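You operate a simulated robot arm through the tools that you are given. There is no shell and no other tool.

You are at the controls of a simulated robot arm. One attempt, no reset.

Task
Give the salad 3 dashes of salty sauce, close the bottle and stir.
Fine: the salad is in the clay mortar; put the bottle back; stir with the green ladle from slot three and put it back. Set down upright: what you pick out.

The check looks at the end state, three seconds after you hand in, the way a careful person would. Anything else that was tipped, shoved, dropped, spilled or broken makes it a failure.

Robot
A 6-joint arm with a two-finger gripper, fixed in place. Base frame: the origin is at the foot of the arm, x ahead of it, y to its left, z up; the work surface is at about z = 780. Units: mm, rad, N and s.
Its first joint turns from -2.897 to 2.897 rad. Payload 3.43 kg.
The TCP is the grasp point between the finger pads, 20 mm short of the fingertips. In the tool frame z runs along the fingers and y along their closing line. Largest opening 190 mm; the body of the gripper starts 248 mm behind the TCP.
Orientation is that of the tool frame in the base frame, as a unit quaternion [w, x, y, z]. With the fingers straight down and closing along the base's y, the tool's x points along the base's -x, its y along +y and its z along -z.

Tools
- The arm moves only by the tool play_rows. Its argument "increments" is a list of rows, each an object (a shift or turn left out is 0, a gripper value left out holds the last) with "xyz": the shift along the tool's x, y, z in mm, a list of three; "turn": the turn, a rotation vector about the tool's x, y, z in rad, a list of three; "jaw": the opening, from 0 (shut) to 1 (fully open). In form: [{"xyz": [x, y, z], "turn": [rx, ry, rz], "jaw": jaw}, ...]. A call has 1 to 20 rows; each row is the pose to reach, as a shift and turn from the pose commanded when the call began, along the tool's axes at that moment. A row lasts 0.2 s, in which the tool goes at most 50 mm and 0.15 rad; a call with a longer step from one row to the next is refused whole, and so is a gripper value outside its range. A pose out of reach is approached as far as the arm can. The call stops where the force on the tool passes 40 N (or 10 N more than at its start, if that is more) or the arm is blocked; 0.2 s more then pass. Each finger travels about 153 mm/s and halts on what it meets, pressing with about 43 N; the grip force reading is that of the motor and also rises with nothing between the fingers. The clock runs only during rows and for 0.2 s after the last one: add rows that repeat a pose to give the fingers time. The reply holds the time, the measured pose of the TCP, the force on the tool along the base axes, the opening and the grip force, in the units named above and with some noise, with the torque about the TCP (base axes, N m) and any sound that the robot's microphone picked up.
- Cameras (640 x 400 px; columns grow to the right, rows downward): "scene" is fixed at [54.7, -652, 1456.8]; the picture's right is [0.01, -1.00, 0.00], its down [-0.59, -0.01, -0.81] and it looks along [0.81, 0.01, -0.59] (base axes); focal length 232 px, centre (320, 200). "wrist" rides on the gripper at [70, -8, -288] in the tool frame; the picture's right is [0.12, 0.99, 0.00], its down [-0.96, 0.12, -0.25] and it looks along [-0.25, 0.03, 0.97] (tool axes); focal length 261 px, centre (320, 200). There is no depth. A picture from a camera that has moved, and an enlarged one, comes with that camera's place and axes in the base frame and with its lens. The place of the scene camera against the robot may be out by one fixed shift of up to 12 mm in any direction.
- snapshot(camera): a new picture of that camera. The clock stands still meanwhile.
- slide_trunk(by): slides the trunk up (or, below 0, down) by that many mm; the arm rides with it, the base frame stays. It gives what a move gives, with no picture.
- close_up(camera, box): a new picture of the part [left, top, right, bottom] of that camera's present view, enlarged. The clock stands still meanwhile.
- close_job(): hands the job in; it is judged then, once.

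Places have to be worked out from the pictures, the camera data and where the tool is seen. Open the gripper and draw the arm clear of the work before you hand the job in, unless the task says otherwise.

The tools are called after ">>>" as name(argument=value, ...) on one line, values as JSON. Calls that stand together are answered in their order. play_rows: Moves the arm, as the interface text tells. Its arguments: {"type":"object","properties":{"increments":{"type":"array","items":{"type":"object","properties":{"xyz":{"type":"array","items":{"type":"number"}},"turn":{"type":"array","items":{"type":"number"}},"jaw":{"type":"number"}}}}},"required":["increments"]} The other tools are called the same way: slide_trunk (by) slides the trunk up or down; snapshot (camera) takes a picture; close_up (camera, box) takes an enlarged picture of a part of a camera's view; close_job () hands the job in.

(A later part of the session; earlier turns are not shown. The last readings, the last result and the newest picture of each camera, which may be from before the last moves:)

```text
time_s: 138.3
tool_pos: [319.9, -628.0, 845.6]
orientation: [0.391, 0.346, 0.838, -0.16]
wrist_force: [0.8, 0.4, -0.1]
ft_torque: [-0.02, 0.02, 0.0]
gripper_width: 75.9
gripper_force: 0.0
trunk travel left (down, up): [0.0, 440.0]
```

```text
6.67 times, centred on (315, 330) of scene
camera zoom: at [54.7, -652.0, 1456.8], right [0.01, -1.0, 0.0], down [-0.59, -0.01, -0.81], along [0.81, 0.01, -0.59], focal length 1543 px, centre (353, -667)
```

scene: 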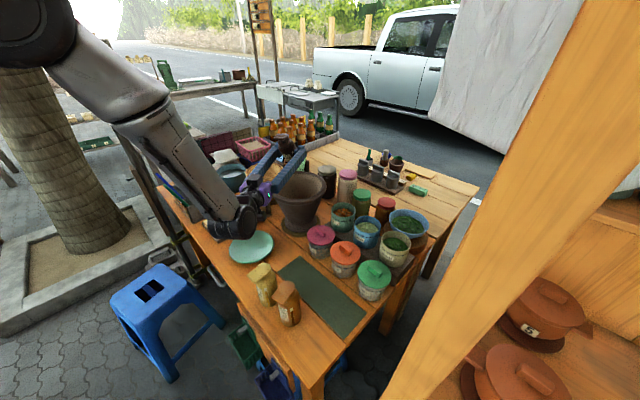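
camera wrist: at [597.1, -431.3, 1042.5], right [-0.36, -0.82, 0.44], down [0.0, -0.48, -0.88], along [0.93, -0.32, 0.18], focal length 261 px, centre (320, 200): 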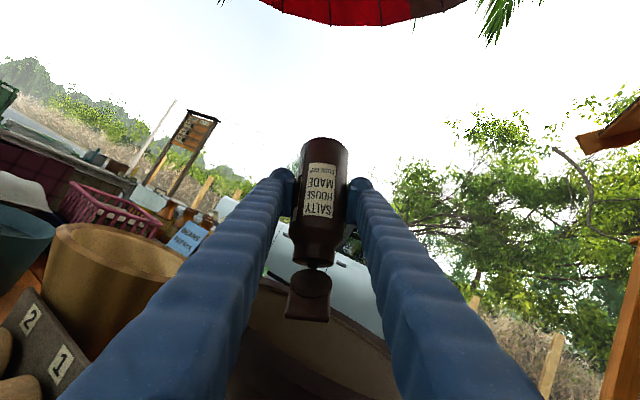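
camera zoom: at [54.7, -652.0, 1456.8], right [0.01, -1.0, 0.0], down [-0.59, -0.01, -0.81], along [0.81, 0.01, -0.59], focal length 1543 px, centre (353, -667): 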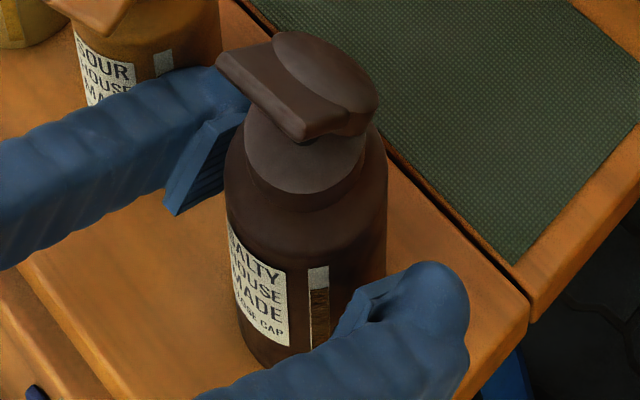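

One step was too long, so nothing moved. I repeat the retreat with shorter steps.

>>> play_rows(increments=[{"xyz": [0, 0, -20]}, {"xyz": [0, 0, -50]}, {"xyz": [0, 0, -85]}, {"xyz": [-8, 0, -125]}, {"xyz": [-20, 0, -160]}, {"xyz": [-30, 0, -180]}, {"xyz": [-30, 0, -180]}])

>>> close_up(camera="wrist", box=[250, 90, 410, 220])

>>> close_up(camera="scene", box=[285, 300, 345, 360])

```text
time_s: 139.9
tool_pos: [237.7, -544.7, 985.9]
orientation: [0.391, 0.346, 0.838, -0.161]
wrist_force: [-0.2, 0.1, 0.2]
ft_torque: [-0.03, 0.04, -0.03]
gripper_width: 75.9
gripper_force: 0.1
trunk travel left (down, up): [0.0, 440.0]
```

```text
3.08 times, centred on (330, 155) of wrist
camera zoom: at [45.3, -363.6, 1118.3], right [0.65, 0.76, -0.09], down [0.38, -0.22, 0.9], along [0.66, -0.61, -0.43], focal length 802 px, centre (289, 338)
```

zoom: 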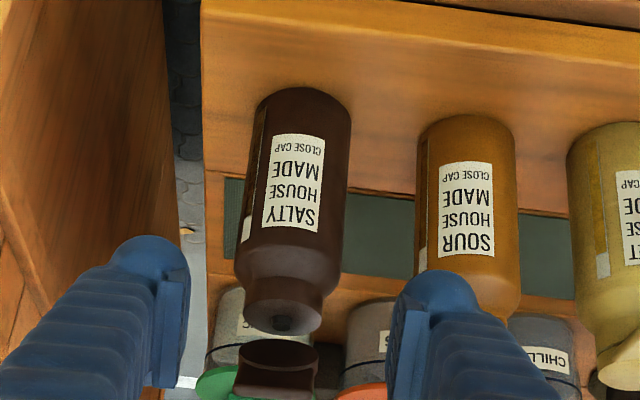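

```text
6.67 times, centred on (315, 330) of scene
camera zoom: at [54.7, -652.0, 1456.8], right [0.01, -1.0, 0.0], down [-0.59, -0.01, -0.81], along [0.81, 0.01, -0.59], focal length 1543 px, centre (353, -667)
```

zoom: 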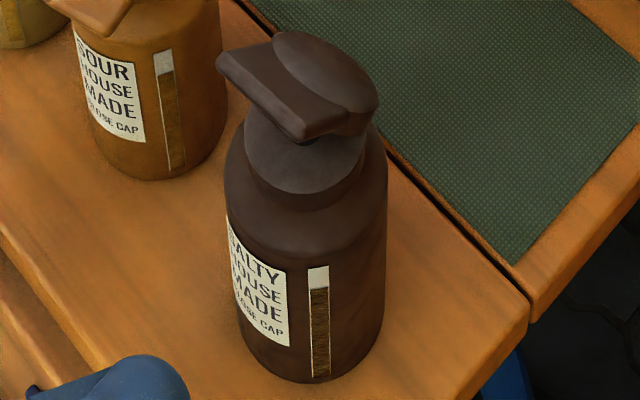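

I compare the level strips of the salty and sour bottles closely.

>>> close_up(camera="scene", box=[308, 336, 322, 360])

>>> close_up(camera="scene", box=[284, 304, 300, 330])

```text
16.00 times, centred on (315, 348) of scene
camera zoom: at [54.7, -652.0, 1456.8], right [0.01, -1.0, 0.0], down [-0.59, -0.01, -0.81], along [0.81, 0.01, -0.59], focal length 3704 px, centre (400, -2168)
```

zoom: 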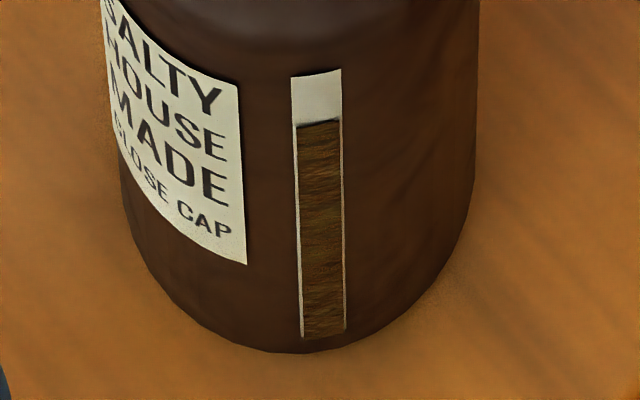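

```text
15.38 times, centred on (292, 317) of scene
camera zoom: at [54.7, -652.0, 1456.8], right [0.01, -1.0, 0.0], down [-0.59, -0.01, -0.81], along [0.81, 0.01, -0.59], focal length 3561 px, centre (751, -1600)
```

zoom: 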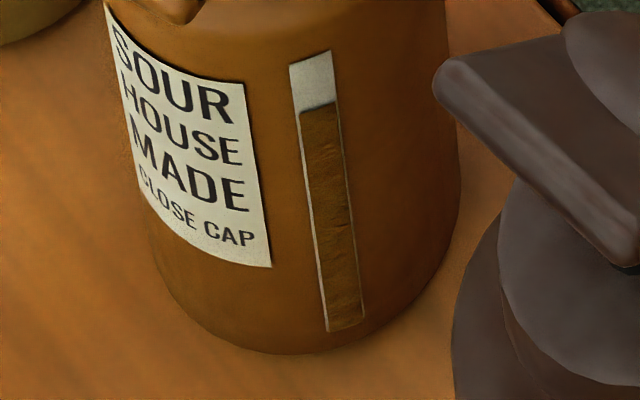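

The levels are equal, so no sauce left the bottle; the lid is likely not open far enough. I close the fingers and bring their tips just below the raised tab, to flip the lid further open from underneath.

>>> play_rows(increments=[{"jaw": 0.2}, {"jaw": 0.0}, {"xyz": [0, 1, 0], "jaw": 0.0}, {"xyz": [2, 1, 25], "jaw": 0.0}, {"xyz": [4.6, 1, 50], "jaw": 0.0}, {"xyz": [4.6, 1, 61], "jaw": 0.0}, {"xyz": [4.6, 1, 61], "jaw": 0.0}])

>>> close_up(camera="scene", box=[285, 300, 345, 360])

>>> close_up(camera="wrist", box=[270, 120, 370, 220])

```text
time_s: 141.5
tool_pos: [270.2, -574.6, 942.3]
orientation: [0.39, 0.346, 0.838, -0.16]
wrist_force: [0.5, -0.4, -0.2]
ft_torque: [0.03, -0.03, 0.02]
gripper_width: 0.0
gripper_force: 34.7
trunk travel left (down, up): [0.0, 440.0]
```

```text
6.67 times, centred on (315, 330) of scene
camera zoom: at [54.7, -652.0, 1456.8], right [0.01, -1.0, 0.0], down [-0.59, -0.01, -0.81], along [0.81, 0.01, -0.59], focal length 1543 px, centre (353, -667)
```

zoom: 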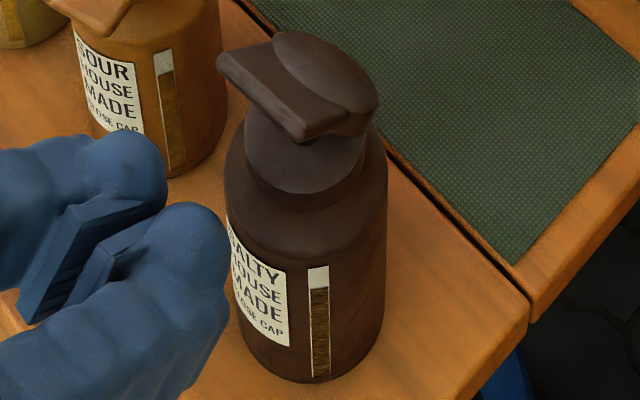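

```text
4.00 times, centred on (320, 170) of wrist
camera zoom: at [77.2, -393.5, 1075.6], right [0.65, 0.76, -0.09], down [0.39, -0.22, 0.9], along [0.66, -0.61, -0.43], focal length 1043 px, centre (320, 320)
```

zoom: 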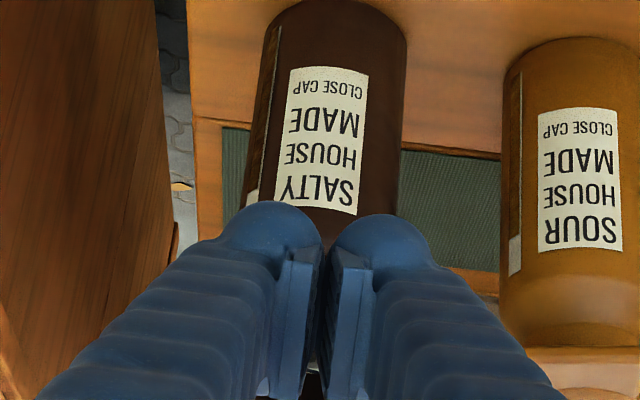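

Tips are in front of and below the tab. I slide them forward about 28 mm under the tab and check.

>>> play_rows(increments=[{"xyz": [-5, 0, 5]}, {"xyz": [-9.8, 0, 10.1]}, {"xyz": [-14.7, 0, 14.8]}, {"xyz": [-19.6, 0, 19.5]}, {"xyz": [-19.6, 0, 19.5]}])

>>> close_up(camera="scene", box=[285, 300, 345, 360])

```text
time_s: 142.7
tool_pos: [290.6, -594.4, 945.5]
orientation: [0.391, 0.345, 0.838, -0.159]
wrist_force: [0.8, 0.9, 0.4]
ft_torque: [0.01, 0.01, 0.02]
gripper_width: 0.1
gripper_force: 35.1
trunk travel left (down, up): [0.0, 440.0]
```

```text
6.67 times, centred on (315, 330) of scene
camera zoom: at [54.7, -652.0, 1456.8], right [0.01, -1.0, 0.0], down [-0.59, -0.01, -0.81], along [0.81, 0.01, -0.59], focal length 1543 px, centre (353, -667)
```

zoom: 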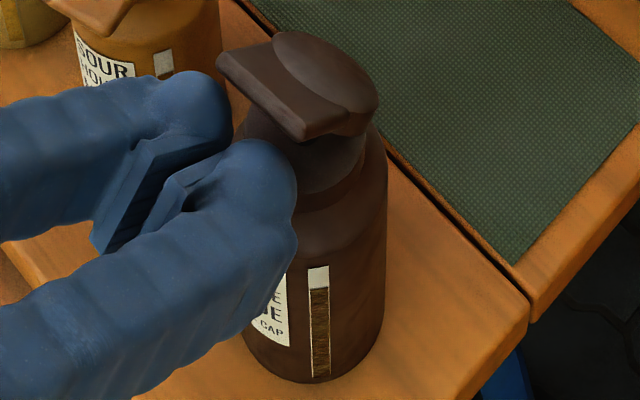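

The tips are now under the tab with no contact force. I sweep up and forward along the arc to lift the lid over.

>>> play_rows(increments=[{"xyz": [-3.5, 0, -0.5]}, {"xyz": [-7, 0, -1.5]}, {"xyz": [-11, 0, -2.4]}, {"xyz": [-15.5, 0, -3.3]}, {"xyz": [-20, 0, -2.5]}, {"xyz": [-24.3, 0, -1.5]}, {"xyz": [-24.3, 0, -1.5]}])

>>> close_up(camera="scene", box=[285, 295, 345, 360])

```text
time_s: 144.3
tool_pos: [298.8, -604.0, 964.1]
orientation: [0.39, 0.346, 0.838, -0.161]
wrist_force: [-0.7, -0.2, -1.0]
ft_torque: [-0.01, 0.0, 0.03]
gripper_width: 0.0
gripper_force: 34.1
trunk travel left (down, up): [0.0, 440.0]
```

```text
6.15 times, centred on (315, 328) of scene
camera zoom: at [54.7, -652.0, 1456.8], right [0.01, -1.0, 0.0], down [-0.59, -0.01, -0.81], along [0.81, 0.01, -0.59], focal length 1424 px, centre (351, -585)
```

zoom: 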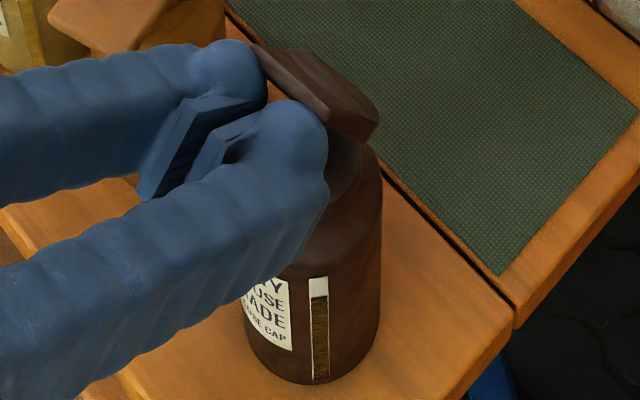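

The lid is rotating up and the bottle stays put. I continue forward to bring the lid past vertical.

>>> play_rows(increments=[{"xyz": [-4.8, 0, 1.8]}, {"xyz": [-9.6, 0, 3.7]}, {"xyz": [-14, 0, 7]}, {"xyz": [-18, 0, 10]}, {"xyz": [-22, 0, 13.5]}, {"xyz": [-25.5, 0, 16.4]}, {"xyz": [-29.4, 0, 21]}, {"xyz": [-29.4, 0, 21]}])

>>> close_up(camera="scene", box=[285, 290, 345, 360])

```text
time_s: 146.1
tool_pos: [324.0, -628.9, 973.9]
orientation: [0.391, 0.346, 0.838, -0.16]
wrist_force: [-0.7, -0.5, -0.9]
ft_torque: [0.03, -0.02, 0.01]
gripper_width: 0.1
gripper_force: 34.5
trunk travel left (down, up): [0.0, 440.0]
```

```text
5.71 times, centred on (315, 325) of scene
camera zoom: at [54.7, -652.0, 1456.8], right [0.01, -1.0, 0.0], down [-0.59, -0.01, -0.81], along [0.81, 0.01, -0.59], focal length 1323 px, centre (349, -514)
```

zoom: 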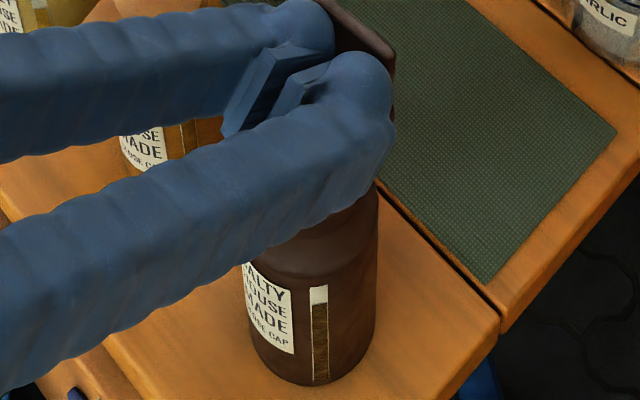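

The lid is now past vertical and the bottle has not moved. I retract the fingers and open the jaw.

>>> play_rows(increments=[{"xyz": [0, 0, -25]}, {"xyz": [0, 0, -60]}, {"xyz": [0, 0, -100]}, {"xyz": [0, 0, -140]}, {"xyz": [0, 0, -175], "jaw": 0.2}, {"xyz": [0, 0, -190], "jaw": 0.4}, {"xyz": [0, 0, -190], "jaw": 0.4}, {"xyz": [0, 0, -190], "jaw": 0.4}])

>>> close_up(camera="scene", box=[285, 290, 345, 360])

>>> close_up(camera="wrist", box=[250, 90, 410, 220])

```text
time_s: 148.1
tool_pos: [219.7, -530.0, 1058.5]
orientation: [0.381, 0.361, 0.842, -0.128]
wrist_force: [0.7, -0.6, 1.1]
ft_torque: [0.0, 0.01, 0.01]
gripper_width: 76.1
gripper_force: 0.1
trunk travel left (down, up): [0.0, 440.0]
stopped in row 8: the arm was blocked; the commanded pose is now the measured one
```

```text
5.71 times, centred on (315, 325) of scene
camera zoom: at [54.7, -652.0, 1456.8], right [0.01, -1.0, 0.0], down [-0.59, -0.01, -0.81], along [0.81, 0.01, -0.59], focal length 1323 px, centre (349, -514)
```

zoom: 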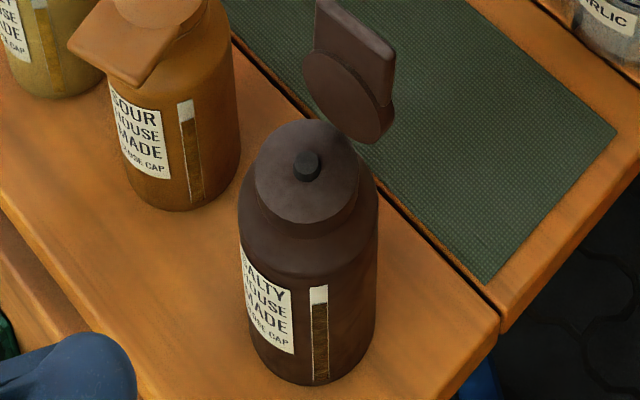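

```text
3.08 times, centred on (330, 155) of wrist
camera zoom: at [25.4, -359.6, 1202.3], right [0.65, 0.76, -0.03], down [0.38, -0.29, 0.88], along [0.66, -0.58, -0.47], focal length 802 px, centre (289, 338)
```

zoom: 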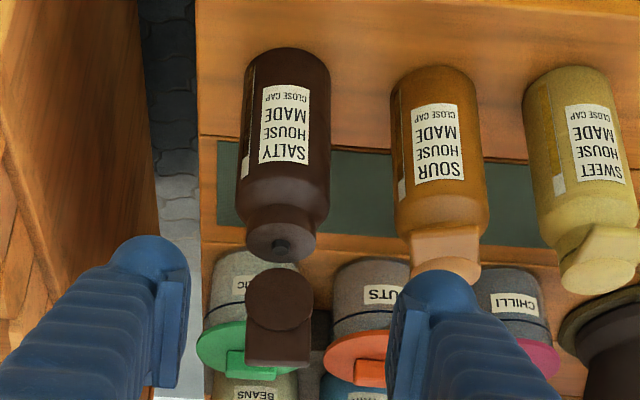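

The lid is now open ~100° and the nozzle is clear. I return to the pre-grasp pose in front of the bottle with corrected orientation.

>>> play_rows(increments=[{"xyz": [16, -2, 36], "turn": [0.01, -0.012, -0.011]}, {"xyz": [32, -3, 73], "turn": [0.02, -0.024, -0.022]}, {"xyz": [48, -5, 110], "turn": [0.03, -0.036, -0.033]}, {"xyz": [64, -7, 147], "turn": [0.04, -0.047, -0.044]}, {"xyz": [64, -7, 147], "turn": [0.04, -0.047, -0.044]}])

>>> close_up(camera="wrist", box=[250, 90, 410, 220])

```text
time_s: 149.3
tool_pos: [268.4, -575.1, 910.9]
orientation: [0.39, 0.346, 0.838, -0.16]
wrist_force: [-0.4, 0.3, -0.4]
ft_torque: [0.02, -0.01, 0.03]
gripper_width: 76.0
gripper_force: 0.1
trunk travel left (down, up): [0.0, 440.0]
```

```text
3.08 times, centred on (330, 155) of wrist
camera zoom: at [75.6, -393.6, 1044.1], right [0.65, 0.76, -0.09], down [0.39, -0.22, 0.9], along [0.66, -0.61, -0.44], focal length 802 px, centre (289, 338)
```

zoom: 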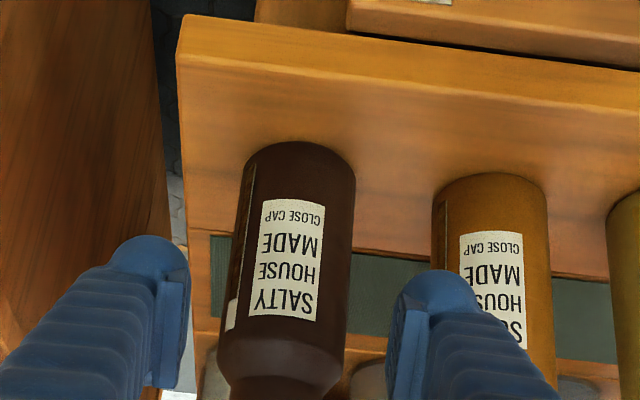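

Aligned to within 2 mm. I advance and grasp the body again.

>>> play_rows(increments=[{"xyz": [0, 1.8, 25]}, {"xyz": [0, 1.8, 55]}, {"xyz": [0, 1.8, 85]}, {"xyz": [0, 1.8, 99]}, {"xyz": [0, 1.8, 99], "jaw": 0.36}, {"xyz": [0, 1.8, 99], "jaw": 0.34}, {"xyz": [0, 1.8, 99], "jaw": 0.325}, {"xyz": [0, 1.8, 99], "jaw": 0.31}, {"xyz": [0, 1.8, 99], "jaw": 0.3}, {"xyz": [0, 1.8, 99], "jaw": 0.3}])

>>> close_up(camera="scene", box=[270, 285, 360, 365])

```text
time_s: 151.5
tool_pos: [322.3, -626.5, 850.2]
orientation: [0.391, 0.346, 0.837, -0.163]
wrist_force: [-1.1, -2.7, 0.9]
ft_torque: [-0.01, -0.01, -0.01]
gripper_width: 58.4
gripper_force: 43.4
trunk travel left (down, up): [0.0, 440.0]
```

```text
5.00 times, centred on (315, 325) of scene
camera zoom: at [54.7, -652.0, 1456.8], right [0.01, -1.0, 0.0], down [-0.59, -0.01, -0.81], along [0.81, 0.01, -0.59], focal length 1157 px, centre (345, -425)
```

zoom: 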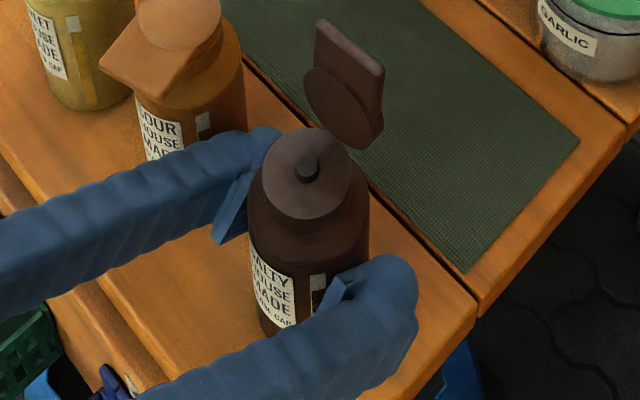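

Gripped again. I lift it 150 mm and then raise the trunk 130 mm as before.

>>> play_rows(increments=[{"xyz": [-4, 0, -3]}, {"xyz": [-12, 0, -10]}, {"xyz": [-28, 0, -24]}, {"xyz": [-52, 0, -44]}, {"xyz": [-78, 0, -66]}, {"xyz": [-100, 0, -84]}, {"xyz": [-115, 0, -97]}, {"xyz": [-115, 0, -97]}])

>>> slide_trunk(by=130)

```text
time_s: 153.3
tool_pos: [321.5, -626.4, 1001.3]
orientation: [0.391, 0.346, 0.837, -0.163]
wrist_force: [0.1, -0.2, -6.5]
ft_torque: [0.0, 0.01, -0.01]
gripper_width: 58.5
gripper_force: 43.1
trunk travel left (down, up): [0.0, 440.0]
```

```text
time_s: 154.9
tool_pos: [322.7, -626.7, 1131.2]
orientation: [0.391, 0.346, 0.837, -0.163]
wrist_force: [0.0, -0.2, -5.3]
ft_torque: [0.0, 0.03, 0.02]
gripper_width: 58.5
gripper_force: 43.1
trunk travel left (down, up): [-130.0, 310.0]
```

Carrying it again to [560,-560,1120], heading −30°.

>>> play_rows(increments=[{"xyz": [-8, 25, 12], "turn": [-0.023, 0, -0.02]}, {"xyz": [-19, 59, 27], "turn": [-0.055, 0, -0.046]}, {"xyz": [-31, 95, 44], "turn": [-0.088, 0, -0.074]}, {"xyz": [-42, 130, 60], "turn": [-0.121, 0, -0.102]}, {"xyz": [-53, 163, 76], "turn": [-0.152, 0, -0.128]}, {"xyz": [-62, 193, 90], "turn": [-0.18, 0, -0.151]}, {"xyz": [-69.5, 215, 100], "turn": [-0.2005, 0, -0.169]}, {"xyz": [-69.5, 215, 100], "turn": [-0.2005, 0, -0.169]}])

>>> play_rows(increments=[{"xyz": [-15, 20, 19], "turn": [-0.033, -0.023, -0.023]}, {"xyz": [-33, 43, 41], "turn": [-0.07, -0.048, -0.05]}, {"xyz": [-51, 67, 64], "turn": [-0.11, -0.075, -0.078]}, {"xyz": [-69, 91, 87], "turn": [-0.15, -0.103, -0.106]}, {"xyz": [-86, 114, 109], "turn": [-0.187, -0.129, -0.132]}, {"xyz": [-102, 135, 129], "turn": [-0.222, -0.152, -0.156]}, {"xyz": [-117, 154.6, 147.4], "turn": [-0.2537, -0.1741, -0.1789]}, {"xyz": [-117, 154.6, 147.4], "turn": [-0.2537, -0.1741, -0.1789]}])

```text
time_s: 156.7
tool_pos: [562.0, -560.4, 1119.4]
orientation: [0.408, 0.232, 0.876, -0.109]
wrist_force: [0.5, -0.5, -5.3]
ft_torque: [0.06, 0.01, 0.03]
gripper_width: 58.5
gripper_force: 42.8
trunk travel left (down, up): [-130.0, 310.0]
```

```text
time_s: 158.5
tool_pos: [799.1, -521.4, 1113.7]
orientation: [0.497, 0.09, 0.861, -0.054]
wrist_force: [0.2, 0.4, -6.5]
ft_torque: [0.01, 0.03, 0.03]
gripper_width: 58.4
gripper_force: 43.4
trunk travel left (down, up): [-130.0, 310.0]
```

Same pour position as before: tilt to horizontal with the mouth over the mortar.

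>>> play_rows(increments=[{"xyz": [-4, 2, 14], "turn": [0, -0.1, 0]}, {"xyz": [-8, 5, 28], "turn": [0, -0.21, 0]}, {"xyz": [-12, 7, 43], "turn": [0, -0.32, 0]}, {"xyz": [-16, 10, 57], "turn": [0, -0.43, 0]}, {"xyz": [-20, 12, 71], "turn": [0, -0.52, 0]}, {"xyz": [-20, 12, 71], "turn": [0, -0.52, 0]}])

>>> close_up(camera="scene", box=[225, 120, 345, 240])

```text
time_s: 159.9
tool_pos: [873.6, -524.7, 1094.4]
orientation: [0.702, 0.074, 0.704, -0.077]
wrist_force: [-0.8, 0.1, -6.0]
ft_torque: [0.01, 0.03, 0.02]
gripper_width: 58.6
gripper_force: 43.0
trunk travel left (down, up): [-130.0, 310.0]
```

```text
3.33 times, centred on (285, 180) of scene
camera zoom: at [54.7, -652.0, 1456.8], right [0.01, -1.0, 0.0], down [-0.59, -0.01, -0.81], along [0.81, 0.01, -0.59], focal length 772 px, centre (437, 267)
```

zoom: 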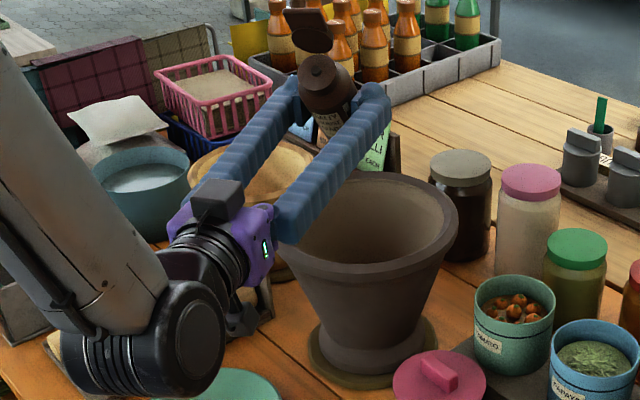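

The lid remains wide open. I roll to about 1.1 rad first, then in small steps, listening.

>>> play_rows(increments=[{"turn": [0, 0, 0.14]}, {"turn": [0, 0, 0.28]}, {"turn": [0, 0, 0.42]}, {"turn": [0, 0, 0.56]}, {"turn": [0, 0, 0.7]}, {"turn": [0, 0, 0.84]}, {"turn": [0, 0, 0.98]}, {"turn": [0, 0, 1.1]}])

```text
time_s: 161.7
tool_pos: [873.5, -523.9, 1094.3]
orientation: [0.638, 0.431, 0.562, 0.303]
wrist_force: [0.4, 0.3, -7.2]
ft_torque: [-0.05, 0.04, -0.02]
gripper_width: 58.6
gripper_force: 43.4
trunk travel left (down, up): [-130.0, 310.0]
```

Tip ≈70°, silent. Two more rows.

>>> play_rows(increments=[{"turn": [0, 0, 0.14]}, {"turn": [0, 0, 0.28]}])

```text
time_s: 162.3
tool_pos: [872.1, -524.0, 1096.3]
orientation: [0.589, 0.505, 0.497, 0.389]
wrist_force: [-0.2, -0.2, -7.0]
ft_torque: [-0.03, 0.08, 0.0]
gripper_width: 58.4
gripper_force: 42.7
trunk travel left (down, up): [-130.0, 310.0]
```

Tip ≈81°, silent. Next small step.

>>> play_rows(increments=[{"turn": [0, 0, 0.14]}, {"turn": [0, 0, 0.28]}])

```text
time_s: 162.9
tool_pos: [874.0, -524.9, 1094.4]
orientation: [0.529, 0.57, 0.421, 0.467]
wrist_force: [-0.2, 1.0, -7.5]
ft_torque: [-0.01, 0.08, -0.01]
gripper_width: 58.7
gripper_force: 43.4
trunk travel left (down, up): [-130.0, 310.0]
```

Tip ≈94°, silent. Next small step.

>>> play_rows(increments=[{"turn": [0, 0, 0.14]}, {"turn": [0, 0, 0.28]}])

```text
time_s: 163.5
tool_pos: [872.6, -524.1, 1094.5]
orientation: [0.459, 0.622, 0.338, 0.537]
wrist_force: [0.6, 1.1, -5.5]
ft_torque: [0.0, 0.06, -0.01]
gripper_width: 58.7
gripper_force: 42.7
trunk travel left (down, up): [-130.0, 310.0]
```

Tip ≈106°, silent. Next step.

>>> play_rows(increments=[{"turn": [0, 0, 0.14]}, {"turn": [0, 0, 0.28]}])

```text
time_s: 164.1
tool_pos: [872.1, -523.6, 1095.4]
orientation: [0.38, 0.664, 0.247, 0.595]
wrist_force: [0.5, -0.4, -6.1]
ft_torque: [0.02, 0.05, 0.02]
gripper_width: 58.5
gripper_force: 42.7
trunk travel left (down, up): [-130.0, 310.0]
```

Tip ≈117°, still silent. One more step, then a look.

>>> play_rows(increments=[{"turn": [0, 0, 0.12]}, {"turn": [0, 0, 0.24]}])

>>> close_up(camera="scene", box=[250, 120, 340, 200])

>>> close_up(camera="wrist", box=[260, 120, 380, 340])

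```text
time_s: 164.7
tool_pos: [872.2, -523.6, 1095.8]
orientation: [0.306, 0.688, 0.165, 0.636]
wrist_force: [-0.5, -0.7, -7.1]
ft_torque: [-0.01, 0.06, -0.01]
gripper_width: 58.5
gripper_force: 42.2
trunk travel left (down, up): [-130.0, 310.0]
```

```text
5.00 times, centred on (295, 160) of scene
camera zoom: at [54.7, -652.0, 1456.8], right [0.01, -1.0, 0.0], down [-0.59, -0.01, -0.81], along [0.81, 0.01, -0.59], focal length 1157 px, centre (445, 400)
```

zoom: 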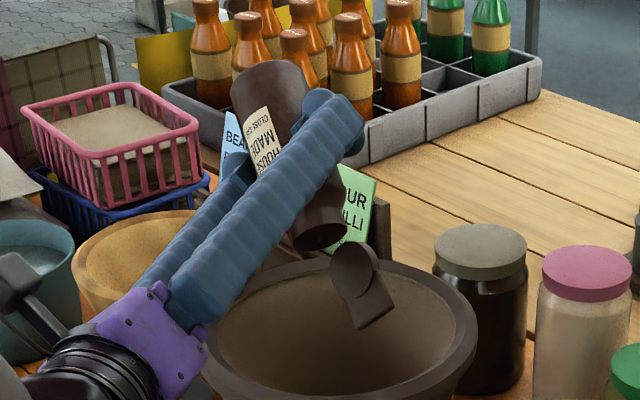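

```text
1.82 times, centred on (320, 230) of wrist
camera zoom: at [603.4, -412.9, 1146.5], right [-0.14, -0.68, 0.72], down [-0.39, -0.63, -0.67], along [0.91, -0.38, -0.17], focal length 474 px, centre (320, 146)
```

zoom: 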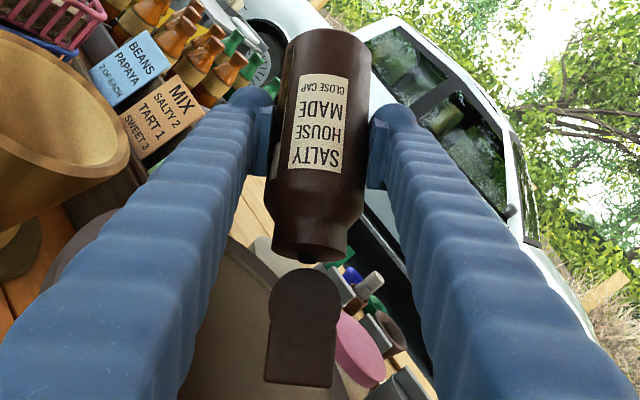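

Lid wide open, spout pointing down at ~126°, still nothing. I try one brisk shake here (45 mm up and back down).

>>> play_rows(increments=[{"xyz": [34.8, 28.4, 0]}, {"xyz": [0, 0, 0]}, {"xyz": [0, 0, 0]}])

```text
time_s: 165.5
tool_pos: [873.2, -524.3, 1091.5]
orientation: [0.307, 0.689, 0.166, 0.635]
wrist_force: [1.1, -0.6, -8.5]
ft_torque: [-0.06, -0.13, 0.1]
gripper_width: 58.7
gripper_force: 43.0
trunk travel left (down, up): [-130.0, 310.0]
```

No sound. I tip further toward 155° with the lid fully open: first the rest of the roll.

>>> play_rows(increments=[{"turn": [0, 0, 0.1]}, {"turn": [0, 0, 0.2]}, {"turn": [0, 0, 0.3]}])

```text
time_s: 166.3
tool_pos: [872.5, -522.2, 1095.4]
orientation: [0.207, 0.706, 0.061, 0.675]
wrist_force: [0.6, -0.2, -6.0]
ft_torque: [-0.02, 0.07, 0.02]
gripper_width: 58.5
gripper_force: 42.6
trunk travel left (down, up): [-130.0, 310.0]
```

Tip ≈135°, silent. Now I add the upward pitch.

>>> play_rows(increments=[{"turn": [-0.037, 0.093, 0]}, {"turn": [-0.074, 0.186, 0]}, {"turn": [-0.11, 0.279, 0]}, {"turn": [-0.148, 0.372, 0]}, {"turn": [-0.148, 0.372, 0]}])

>>> close_up(camera="wrist", box=[270, 220, 370, 340])

```text
time_s: 167.5
tool_pos: [873.2, -523.5, 1095.1]
orientation: [0.244, 0.551, 0.049, 0.796]
wrist_force: [-0.2, 1.0, -6.0]
ft_torque: [-0.03, 0.0, 0.03]
gripper_width: 58.5
gripper_force: 43.3
trunk travel left (down, up): [-130.0, 310.0]
```

```text
3.33 times, centred on (320, 280) of wrist
camera zoom: at [598.8, -429.5, 1042.3], right [-0.36, -0.82, 0.45], down [0.0, -0.48, -0.88], along [0.93, -0.32, 0.18], focal length 869 px, centre (320, -67)
```

zoom: 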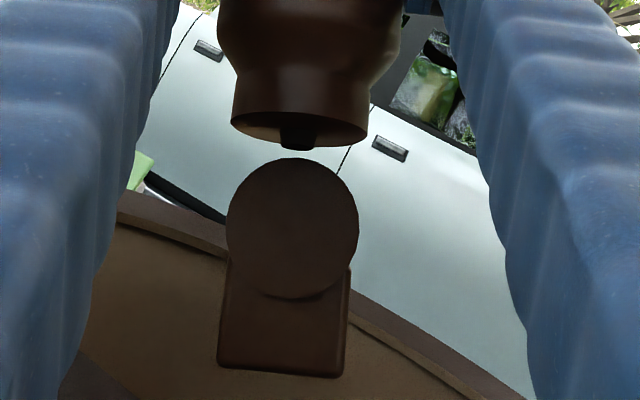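

Inverted to ~155° with the lid fully open, still nothing. Now a strong shake along the vertical in this pose.

>>> play_rows(increments=[{"xyz": [41, 16, 18]}, {"xyz": [0, 0, 0]}, {"xyz": [0, 0, 0]}])

>>> close_up(camera="scene", box=[250, 120, 340, 200])

```text
time_s: 168.3
tool_pos: [873.0, -523.2, 1093.9]
orientation: [0.243, 0.552, 0.05, 0.796]
wrist_force: [0.9, 0.3, -6.8]
ft_torque: [-0.07, -0.14, 0.01]
gripper_width: 58.6
gripper_force: 43.2
trunk travel left (down, up): [-130.0, 310.0]
```

```text
5.00 times, centred on (295, 160) of scene
camera zoom: at [54.7, -652.0, 1456.8], right [0.01, -1.0, 0.0], down [-0.59, -0.01, -0.81], along [0.81, 0.01, -0.59], focal length 1157 px, centre (445, 400)
```

zoom: 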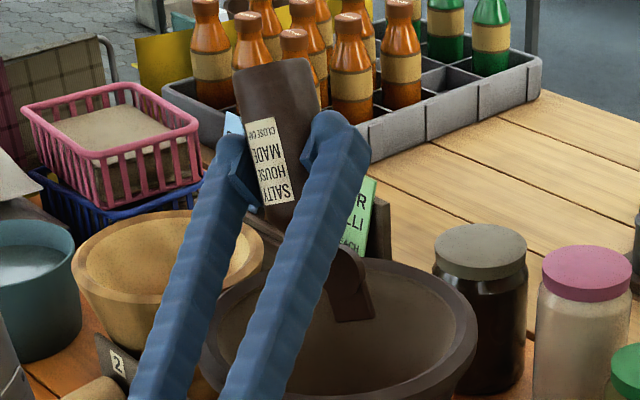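

Still silent. Perhaps dashes make no sound; I turn the bottle upright again and check the level strip and the salad for evidence.

>>> play_rows(increments=[{"turn": [0.05, -0.124, 0]}, {"turn": [0.1, -0.248, 0]}, {"turn": [0.148, -0.372, 0]}, {"turn": [0.148, -0.372, 0]}])

>>> play_rows(increments=[{"turn": [0, 0, -0.14]}, {"turn": [0, 0, -0.28]}, {"turn": [0, 0, -0.42]}, {"turn": [0, 0, -0.56]}, {"turn": [0, 0, -0.7]}, {"turn": [0, 0, -0.84]}, {"turn": [0, 0, -0.98]}, {"turn": [0, 0, -1.12]}, {"turn": [0, 0, -1.26]}, {"turn": [0, 0, -1.4]}, {"turn": [0, 0, -1.54]}, {"turn": [0, 0, -1.68]}, {"turn": [0, 0, -1.82]}, {"turn": [0, 0, -1.96]}, {"turn": [0, 0, -2.1]}, {"turn": [0, 0, -2.24]}, {"turn": [0, 0, -2.38]}, {"turn": [0, 0, -2.52]}, {"turn": [0, 0, -2.66]}, {"turn": [0, 0, -2.76]}])

>>> close_up(camera="wrist", box=[270, 100, 370, 260])

```text
time_s: 169.3
tool_pos: [872.3, -522.0, 1096.0]
orientation: [0.207, 0.706, 0.062, 0.674]
wrist_force: [0.3, 0.3, -5.7]
ft_torque: [0.05, 0.12, -0.07]
gripper_width: 58.4
gripper_force: 42.6
trunk travel left (down, up): [-130.0, 310.0]
```

```text
time_s: 173.5
tool_pos: [871.6, -523.2, 1094.8]
orientation: [0.702, 0.072, 0.705, -0.077]
wrist_force: [-0.9, -0.5, -6.2]
ft_torque: [0.02, 0.05, -0.02]
gripper_width: 58.7
gripper_force: 42.8
trunk travel left (down, up): [-130.0, 310.0]
```

```text
2.50 times, centred on (320, 180) of wrist
camera zoom: at [590.1, -471.5, 1026.7], right [0.21, 0.97, -0.12], down [-0.21, 0.17, 0.96], along [0.95, -0.17, 0.24], focal length 652 px, centre (320, 250)
```

zoom: 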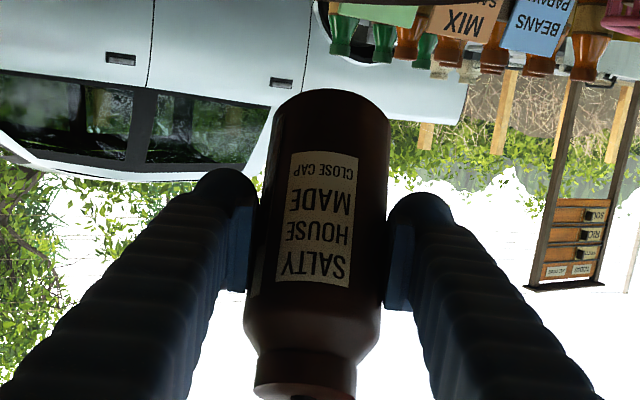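

I tilt the bottle upright above the mortar so the wrist camera (under the gripper) can look down into it.

>>> play_rows(increments=[{"xyz": [2, -1, 0], "turn": [0, 0.11, 0]}, {"xyz": [5, -2, 0], "turn": [0, 0.22, 0]}, {"xyz": [8, -4, 0], "turn": [0, 0.33, 0]}, {"xyz": [11, -5, 0], "turn": [0, 0.44, 0]}, {"xyz": [13, -6, 0], "turn": [0, 0.55, 0]}, {"xyz": [15, -7, 0], "turn": [0, 0.66, 0]}, {"xyz": [15, -7, 0], "turn": [0, 0.66, 0]}])

>>> snapshot(camera="wrist")

```text
time_s: 175.1
tool_pos: [872.0, -530.5, 1080.4]
orientation: [0.434, 0.093, 0.895, -0.048]
wrist_force: [0.5, 0.5, -5.8]
ft_torque: [-0.01, 0.04, -0.02]
gripper_width: 58.5
gripper_force: 43.0
trunk travel left (down, up): [-130.0, 310.0]
```

```text
taken
camera wrist: at [607.0, -480.8, 1203.7], right [0.14, 0.99, -0.1], down [0.41, 0.03, 0.91], along [0.9, -0.17, -0.4], focal length 261 px, centre (320, 200)
```

wrist: 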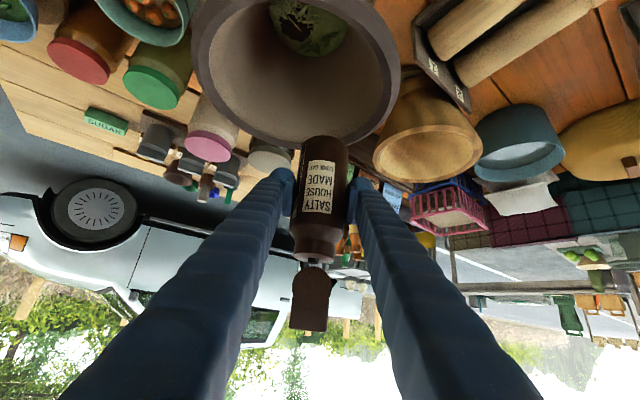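

The salad is visible at the top of this view. I zoom in on it.

>>> close_up(camera="wrist", box=[255, 0, 365, 70])

>>> close_up(camera="wrist", box=[285, 130, 355, 270])

>>> close_up(camera="scene", box=[265, 110, 335, 180])

```text
5.71 times, centred on (310, 35) of wrist
camera zoom: at [607.0, -480.8, 1203.7], right [0.14, 0.99, -0.1], down [0.41, 0.03, 0.91], along [0.9, -0.17, -0.4], focal length 1489 px, centre (377, 1143)
```

zoom: 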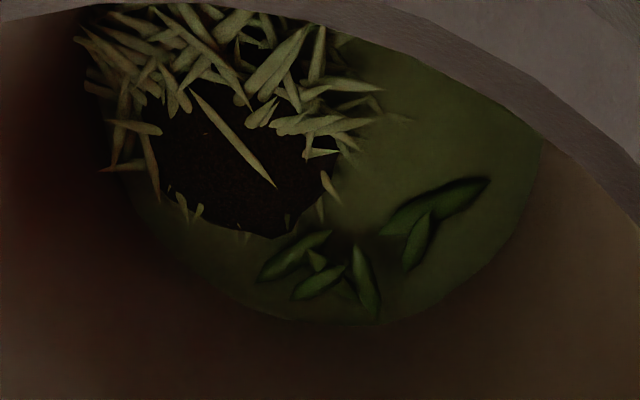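

```text
2.86 times, centred on (320, 200) of wrist
camera zoom: at [607.0, -480.8, 1203.7], right [0.14, 0.99, -0.1], down [0.41, 0.03, 0.91], along [0.9, -0.17, -0.4], focal length 745 px, centre (320, 200)
```

zoom: 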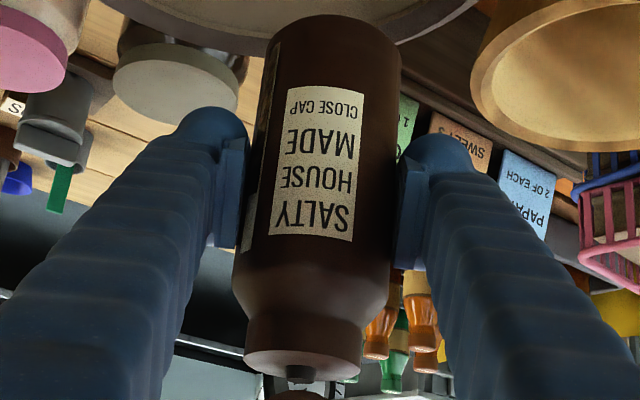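

```text
5.71 times, centred on (300, 145) of scene
camera zoom: at [54.7, -652.0, 1456.8], right [0.01, -1.0, 0.0], down [-0.59, -0.01, -0.81], along [0.81, 0.01, -0.59], focal length 1323 px, centre (434, 514)
```

zoom: 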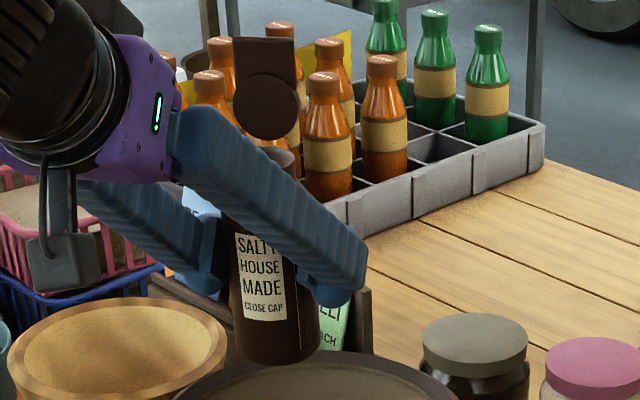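

There is a dark brown patch on the salad that may be sauce. I zoom in further to judge.

>>> close_up(camera="wrist", box=[268, 0, 332, 50])

>>> close_up(camera="wrist", box=[280, 10, 310, 42])

```text
8.00 times, centred on (300, 25) of wrist
camera zoom: at [607.0, -480.8, 1203.7], right [0.14, 0.99, -0.1], down [0.41, 0.03, 0.91], along [0.9, -0.17, -0.4], focal length 2085 px, centre (480, 1600)
```

zoom: 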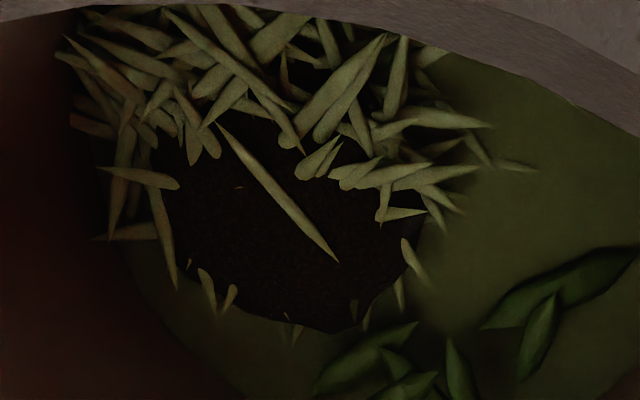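

```text
12.50 times, centred on (295, 26) of wrist
camera zoom: at [607.0, -480.8, 1203.7], right [0.14, 0.99, -0.1], down [0.41, 0.03, 0.91], along [0.9, -0.17, -0.4], focal length 3258 px, centre (632, 2375)
```

zoom: 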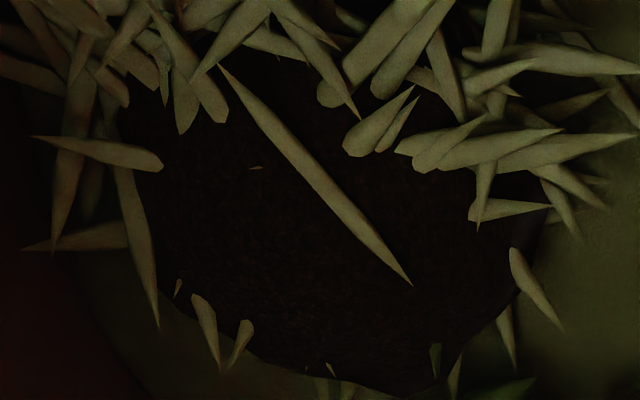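

I check the level strip from the scene camera in this pose.

>>> close_up(camera="scene", box=[280, 145, 305, 175])

>>> close_up(camera="wrist", box=[295, 130, 325, 230])

```text
13.33 times, centred on (292, 160) of scene
camera zoom: at [54.7, -652.0, 1456.8], right [0.01, -1.0, 0.0], down [-0.59, -0.01, -0.81], along [0.81, 0.01, -0.59], focal length 3086 px, centre (687, 733)
```

zoom: 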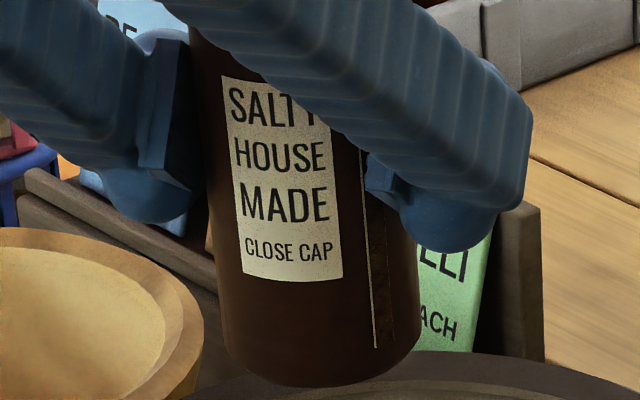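

```text
4.00 times, centred on (310, 180) of wrist
camera zoom: at [607.0, -480.8, 1203.7], right [0.14, 0.99, -0.1], down [0.41, 0.03, 0.91], along [0.9, -0.17, -0.4], focal length 1043 px, centre (360, 280)
```

zoom: 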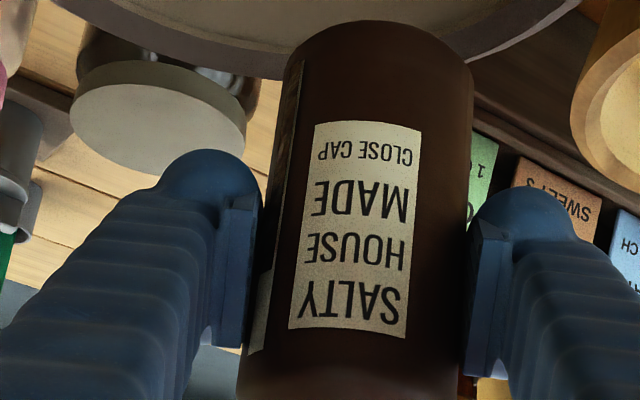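

The level boundary seems lower than before. I zoom on the strip for a precise measurement.

>>> close_up(camera="wrist", box=[288, 140, 318, 200])

>>> close_up(camera="wrist", box=[285, 180, 315, 210])

```text
6.67 times, centred on (303, 170) of wrist
camera zoom: at [607.0, -480.8, 1203.7], right [0.14, 0.99, -0.1], down [0.41, 0.03, 0.91], along [0.9, -0.17, -0.4], focal length 1738 px, centre (433, 400)
```

zoom: 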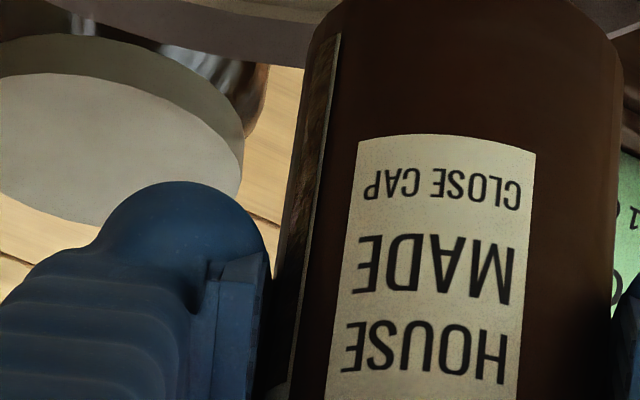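

```text
13.33 times, centred on (300, 195) of wrist
camera zoom: at [607.0, -480.8, 1203.7], right [0.14, 0.99, -0.1], down [0.41, 0.03, 0.91], along [0.9, -0.17, -0.4], focal length 3475 px, centre (587, 267)
```

zoom: 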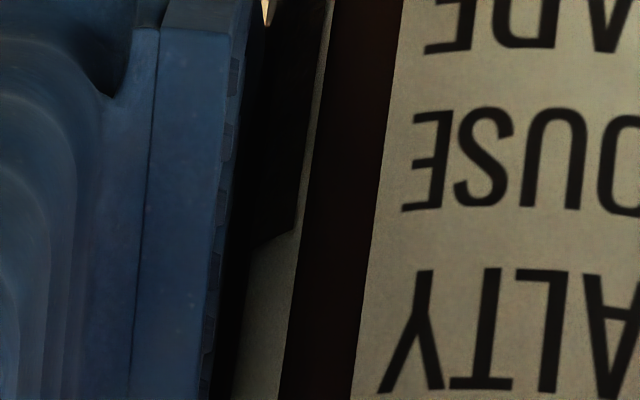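

The level strip dropped from ≈0.19 to ≈0.26 empty during the second (wide-open) tip only, and the puddle sits where the spout was at the tip – so that tip gave sauce, most likely exactly one dash. I do another single tip without any shake and re-measure.

>>> play_rows(increments=[{"xyz": [-2, 1, -2], "turn": [0, -0.11, 0]}, {"xyz": [-4, 2, -4], "turn": [0, -0.22, 0]}, {"xyz": [-6, 3, -6], "turn": [0, -0.33, 0]}, {"xyz": [-8, 4, -8], "turn": [0, -0.44, 0]}, {"xyz": [-10, 5, -9], "turn": [0, -0.55, 0]}, {"xyz": [-11, 6.3, -10.4], "turn": [0, -0.66, 0]}, {"xyz": [-11, 6.3, -10.4], "turn": [0, -0.66, 0]}])

>>> play_rows(increments=[{"turn": [0, 0, 0.14]}, {"turn": [0, 0, 0.28]}, {"turn": [0, 0, 0.42]}, {"turn": [0, 0, 0.56]}, {"turn": [0, 0, 0.7]}, {"turn": [0, 0, 0.84]}, {"turn": [0, 0, 0.98]}, {"turn": [0, 0, 1.12]}, {"turn": [0, 0, 1.26]}, {"turn": [0, 0, 1.4]}, {"turn": [0, 0, 1.54]}, {"turn": [0, 0, 1.68]}, {"turn": [0, 0, 1.82]}, {"turn": [0, 0, 1.96]}, {"turn": [0, 0, 2.1]}, {"turn": [0, 0, 2.24]}, {"turn": [0, 0, 2.36]}, {"turn": [0, 0, 2.46]}, {"turn": [0, 0, 2.46]}])

```text
time_s: 176.7
tool_pos: [871.8, -526.0, 1094.9]
orientation: [0.702, 0.073, 0.704, -0.076]
wrist_force: [0.2, -1.2, -6.4]
ft_torque: [-0.03, -0.02, 0.05]
gripper_width: 58.5
gripper_force: 42.9
trunk travel left (down, up): [-130.0, 310.0]
```

```text
time_s: 180.7
tool_pos: [870.7, -524.1, 1094.9]
orientation: [0.305, 0.689, 0.166, 0.636]
wrist_force: [0.1, 0.1, -6.4]
ft_torque: [-0.01, 0.08, -0.03]
gripper_width: 58.8
gripper_force: 43.2
trunk travel left (down, up): [-130.0, 310.0]
```

Before rolling back, I look at the level strip in the same wrist crop (camera and bottle are rigidly linked).

>>> close_up(camera="wrist", box=[285, 170, 315, 210])

>>> close_up(camera="scene", box=[280, 130, 320, 190])

```text
10.00 times, centred on (300, 190) of wrist
camera zoom: at [602.2, -412.9, 1146.5], right [-0.14, -0.68, 0.72], down [-0.39, -0.63, -0.67], along [0.91, -0.38, -0.17], focal length 2606 px, centre (520, 300)
```

zoom: 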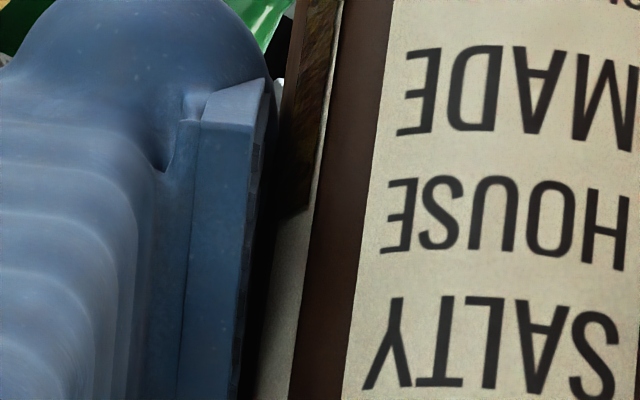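

```text
6.67 times, centred on (300, 160) of scene
camera zoom: at [54.7, -652.0, 1456.8], right [0.01, -1.0, 0.0], down [-0.59, -0.01, -0.81], along [0.81, 0.01, -0.59], focal length 1543 px, centre (453, 467)
```

zoom: 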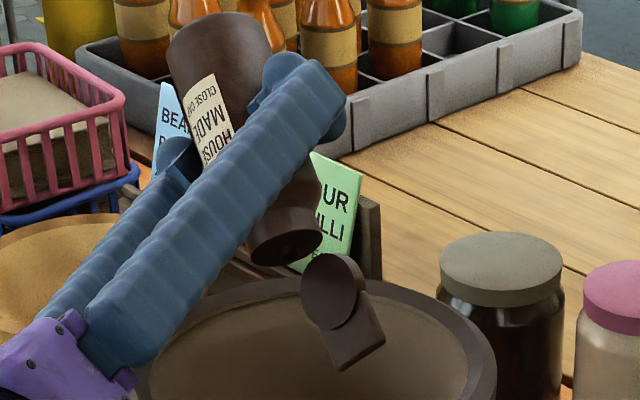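

The boundary moved by another ≈6 px, about the same as the previous tip: so each open tip gives one dash – two dashes so far. I roll back and bring the bottle fully upright to re-arm.

>>> play_rows(increments=[{"turn": [0, 0, -0.14]}, {"turn": [0, 0, -0.28]}, {"turn": [0, 0, -0.42]}, {"turn": [0, 0, -0.56]}, {"turn": [0, 0, -0.7]}, {"turn": [0, 0, -0.84]}, {"turn": [0, 0, -0.98]}, {"turn": [0, 0, -1.12]}, {"turn": [0, 0, -1.26]}, {"turn": [0, 0, -1.4]}, {"turn": [0, 0, -1.54]}, {"turn": [0, 0, -1.68]}, {"turn": [0, 0, -1.82]}, {"turn": [0, 0, -1.96]}, {"turn": [0, 0, -2.1]}, {"turn": [0, 0, -2.24]}, {"turn": [0, 0, -2.38]}, {"turn": [0, 0, -2.46]}, {"turn": [0, 0, -2.46]}])

>>> play_rows(increments=[{"xyz": [2, -1, 0], "turn": [0, 0.11, 0]}, {"xyz": [5, -2, 0], "turn": [0, 0.22, 0]}, {"xyz": [8, -4, 0], "turn": [0, 0.33, 0]}, {"xyz": [11, -5, 0], "turn": [0, 0.44, 0]}, {"xyz": [13, -6, 0], "turn": [0, 0.55, 0]}, {"xyz": [15, -7, 0], "turn": [0, 0.66, 0]}, {"xyz": [15, -7, 0], "turn": [0, 0.66, 0]}])

>>> close_up(camera="wrist", box=[285, 170, 315, 210])

>>> close_up(camera="wrist", box=[255, 0, 365, 70])

```text
time_s: 184.7
tool_pos: [872.7, -524.3, 1095.9]
orientation: [0.702, 0.073, 0.705, -0.077]
wrist_force: [-0.1, 0.1, -6.7]
ft_torque: [0.02, 0.08, -0.01]
gripper_width: 58.6
gripper_force: 42.7
trunk travel left (down, up): [-130.0, 310.0]
```

```text
time_s: 186.3
tool_pos: [869.1, -531.0, 1080.0]
orientation: [0.435, 0.092, 0.894, -0.048]
wrist_force: [-0.6, 0.1, -7.0]
ft_torque: [0.0, 0.06, -0.01]
gripper_width: 58.3
gripper_force: 42.7
trunk travel left (down, up): [-130.0, 310.0]
```

```text
10.00 times, centred on (300, 190) of wrist
camera zoom: at [605.4, -481.6, 1203.5], right [0.14, 0.99, -0.1], down [0.41, 0.03, 0.91], along [0.9, -0.17, -0.4], focal length 2606 px, centre (520, 300)
```

zoom: 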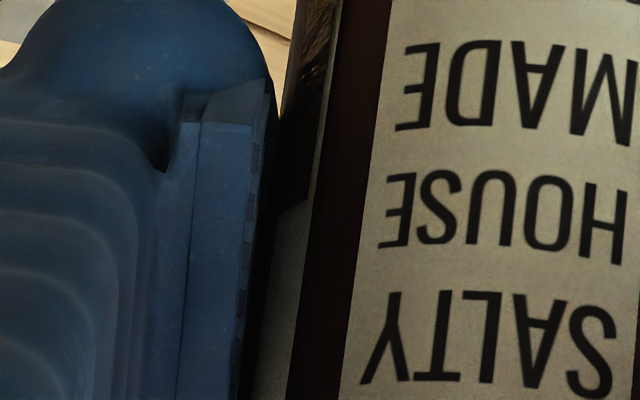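

```text
5.71 times, centred on (310, 35) of wrist
camera zoom: at [605.4, -481.6, 1203.5], right [0.14, 0.99, -0.1], down [0.41, 0.03, 0.91], along [0.9, -0.17, -0.4], focal length 1489 px, centre (377, 1143)
```

zoom: 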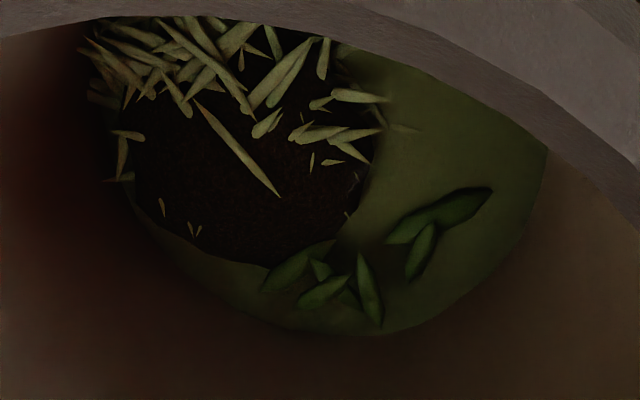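

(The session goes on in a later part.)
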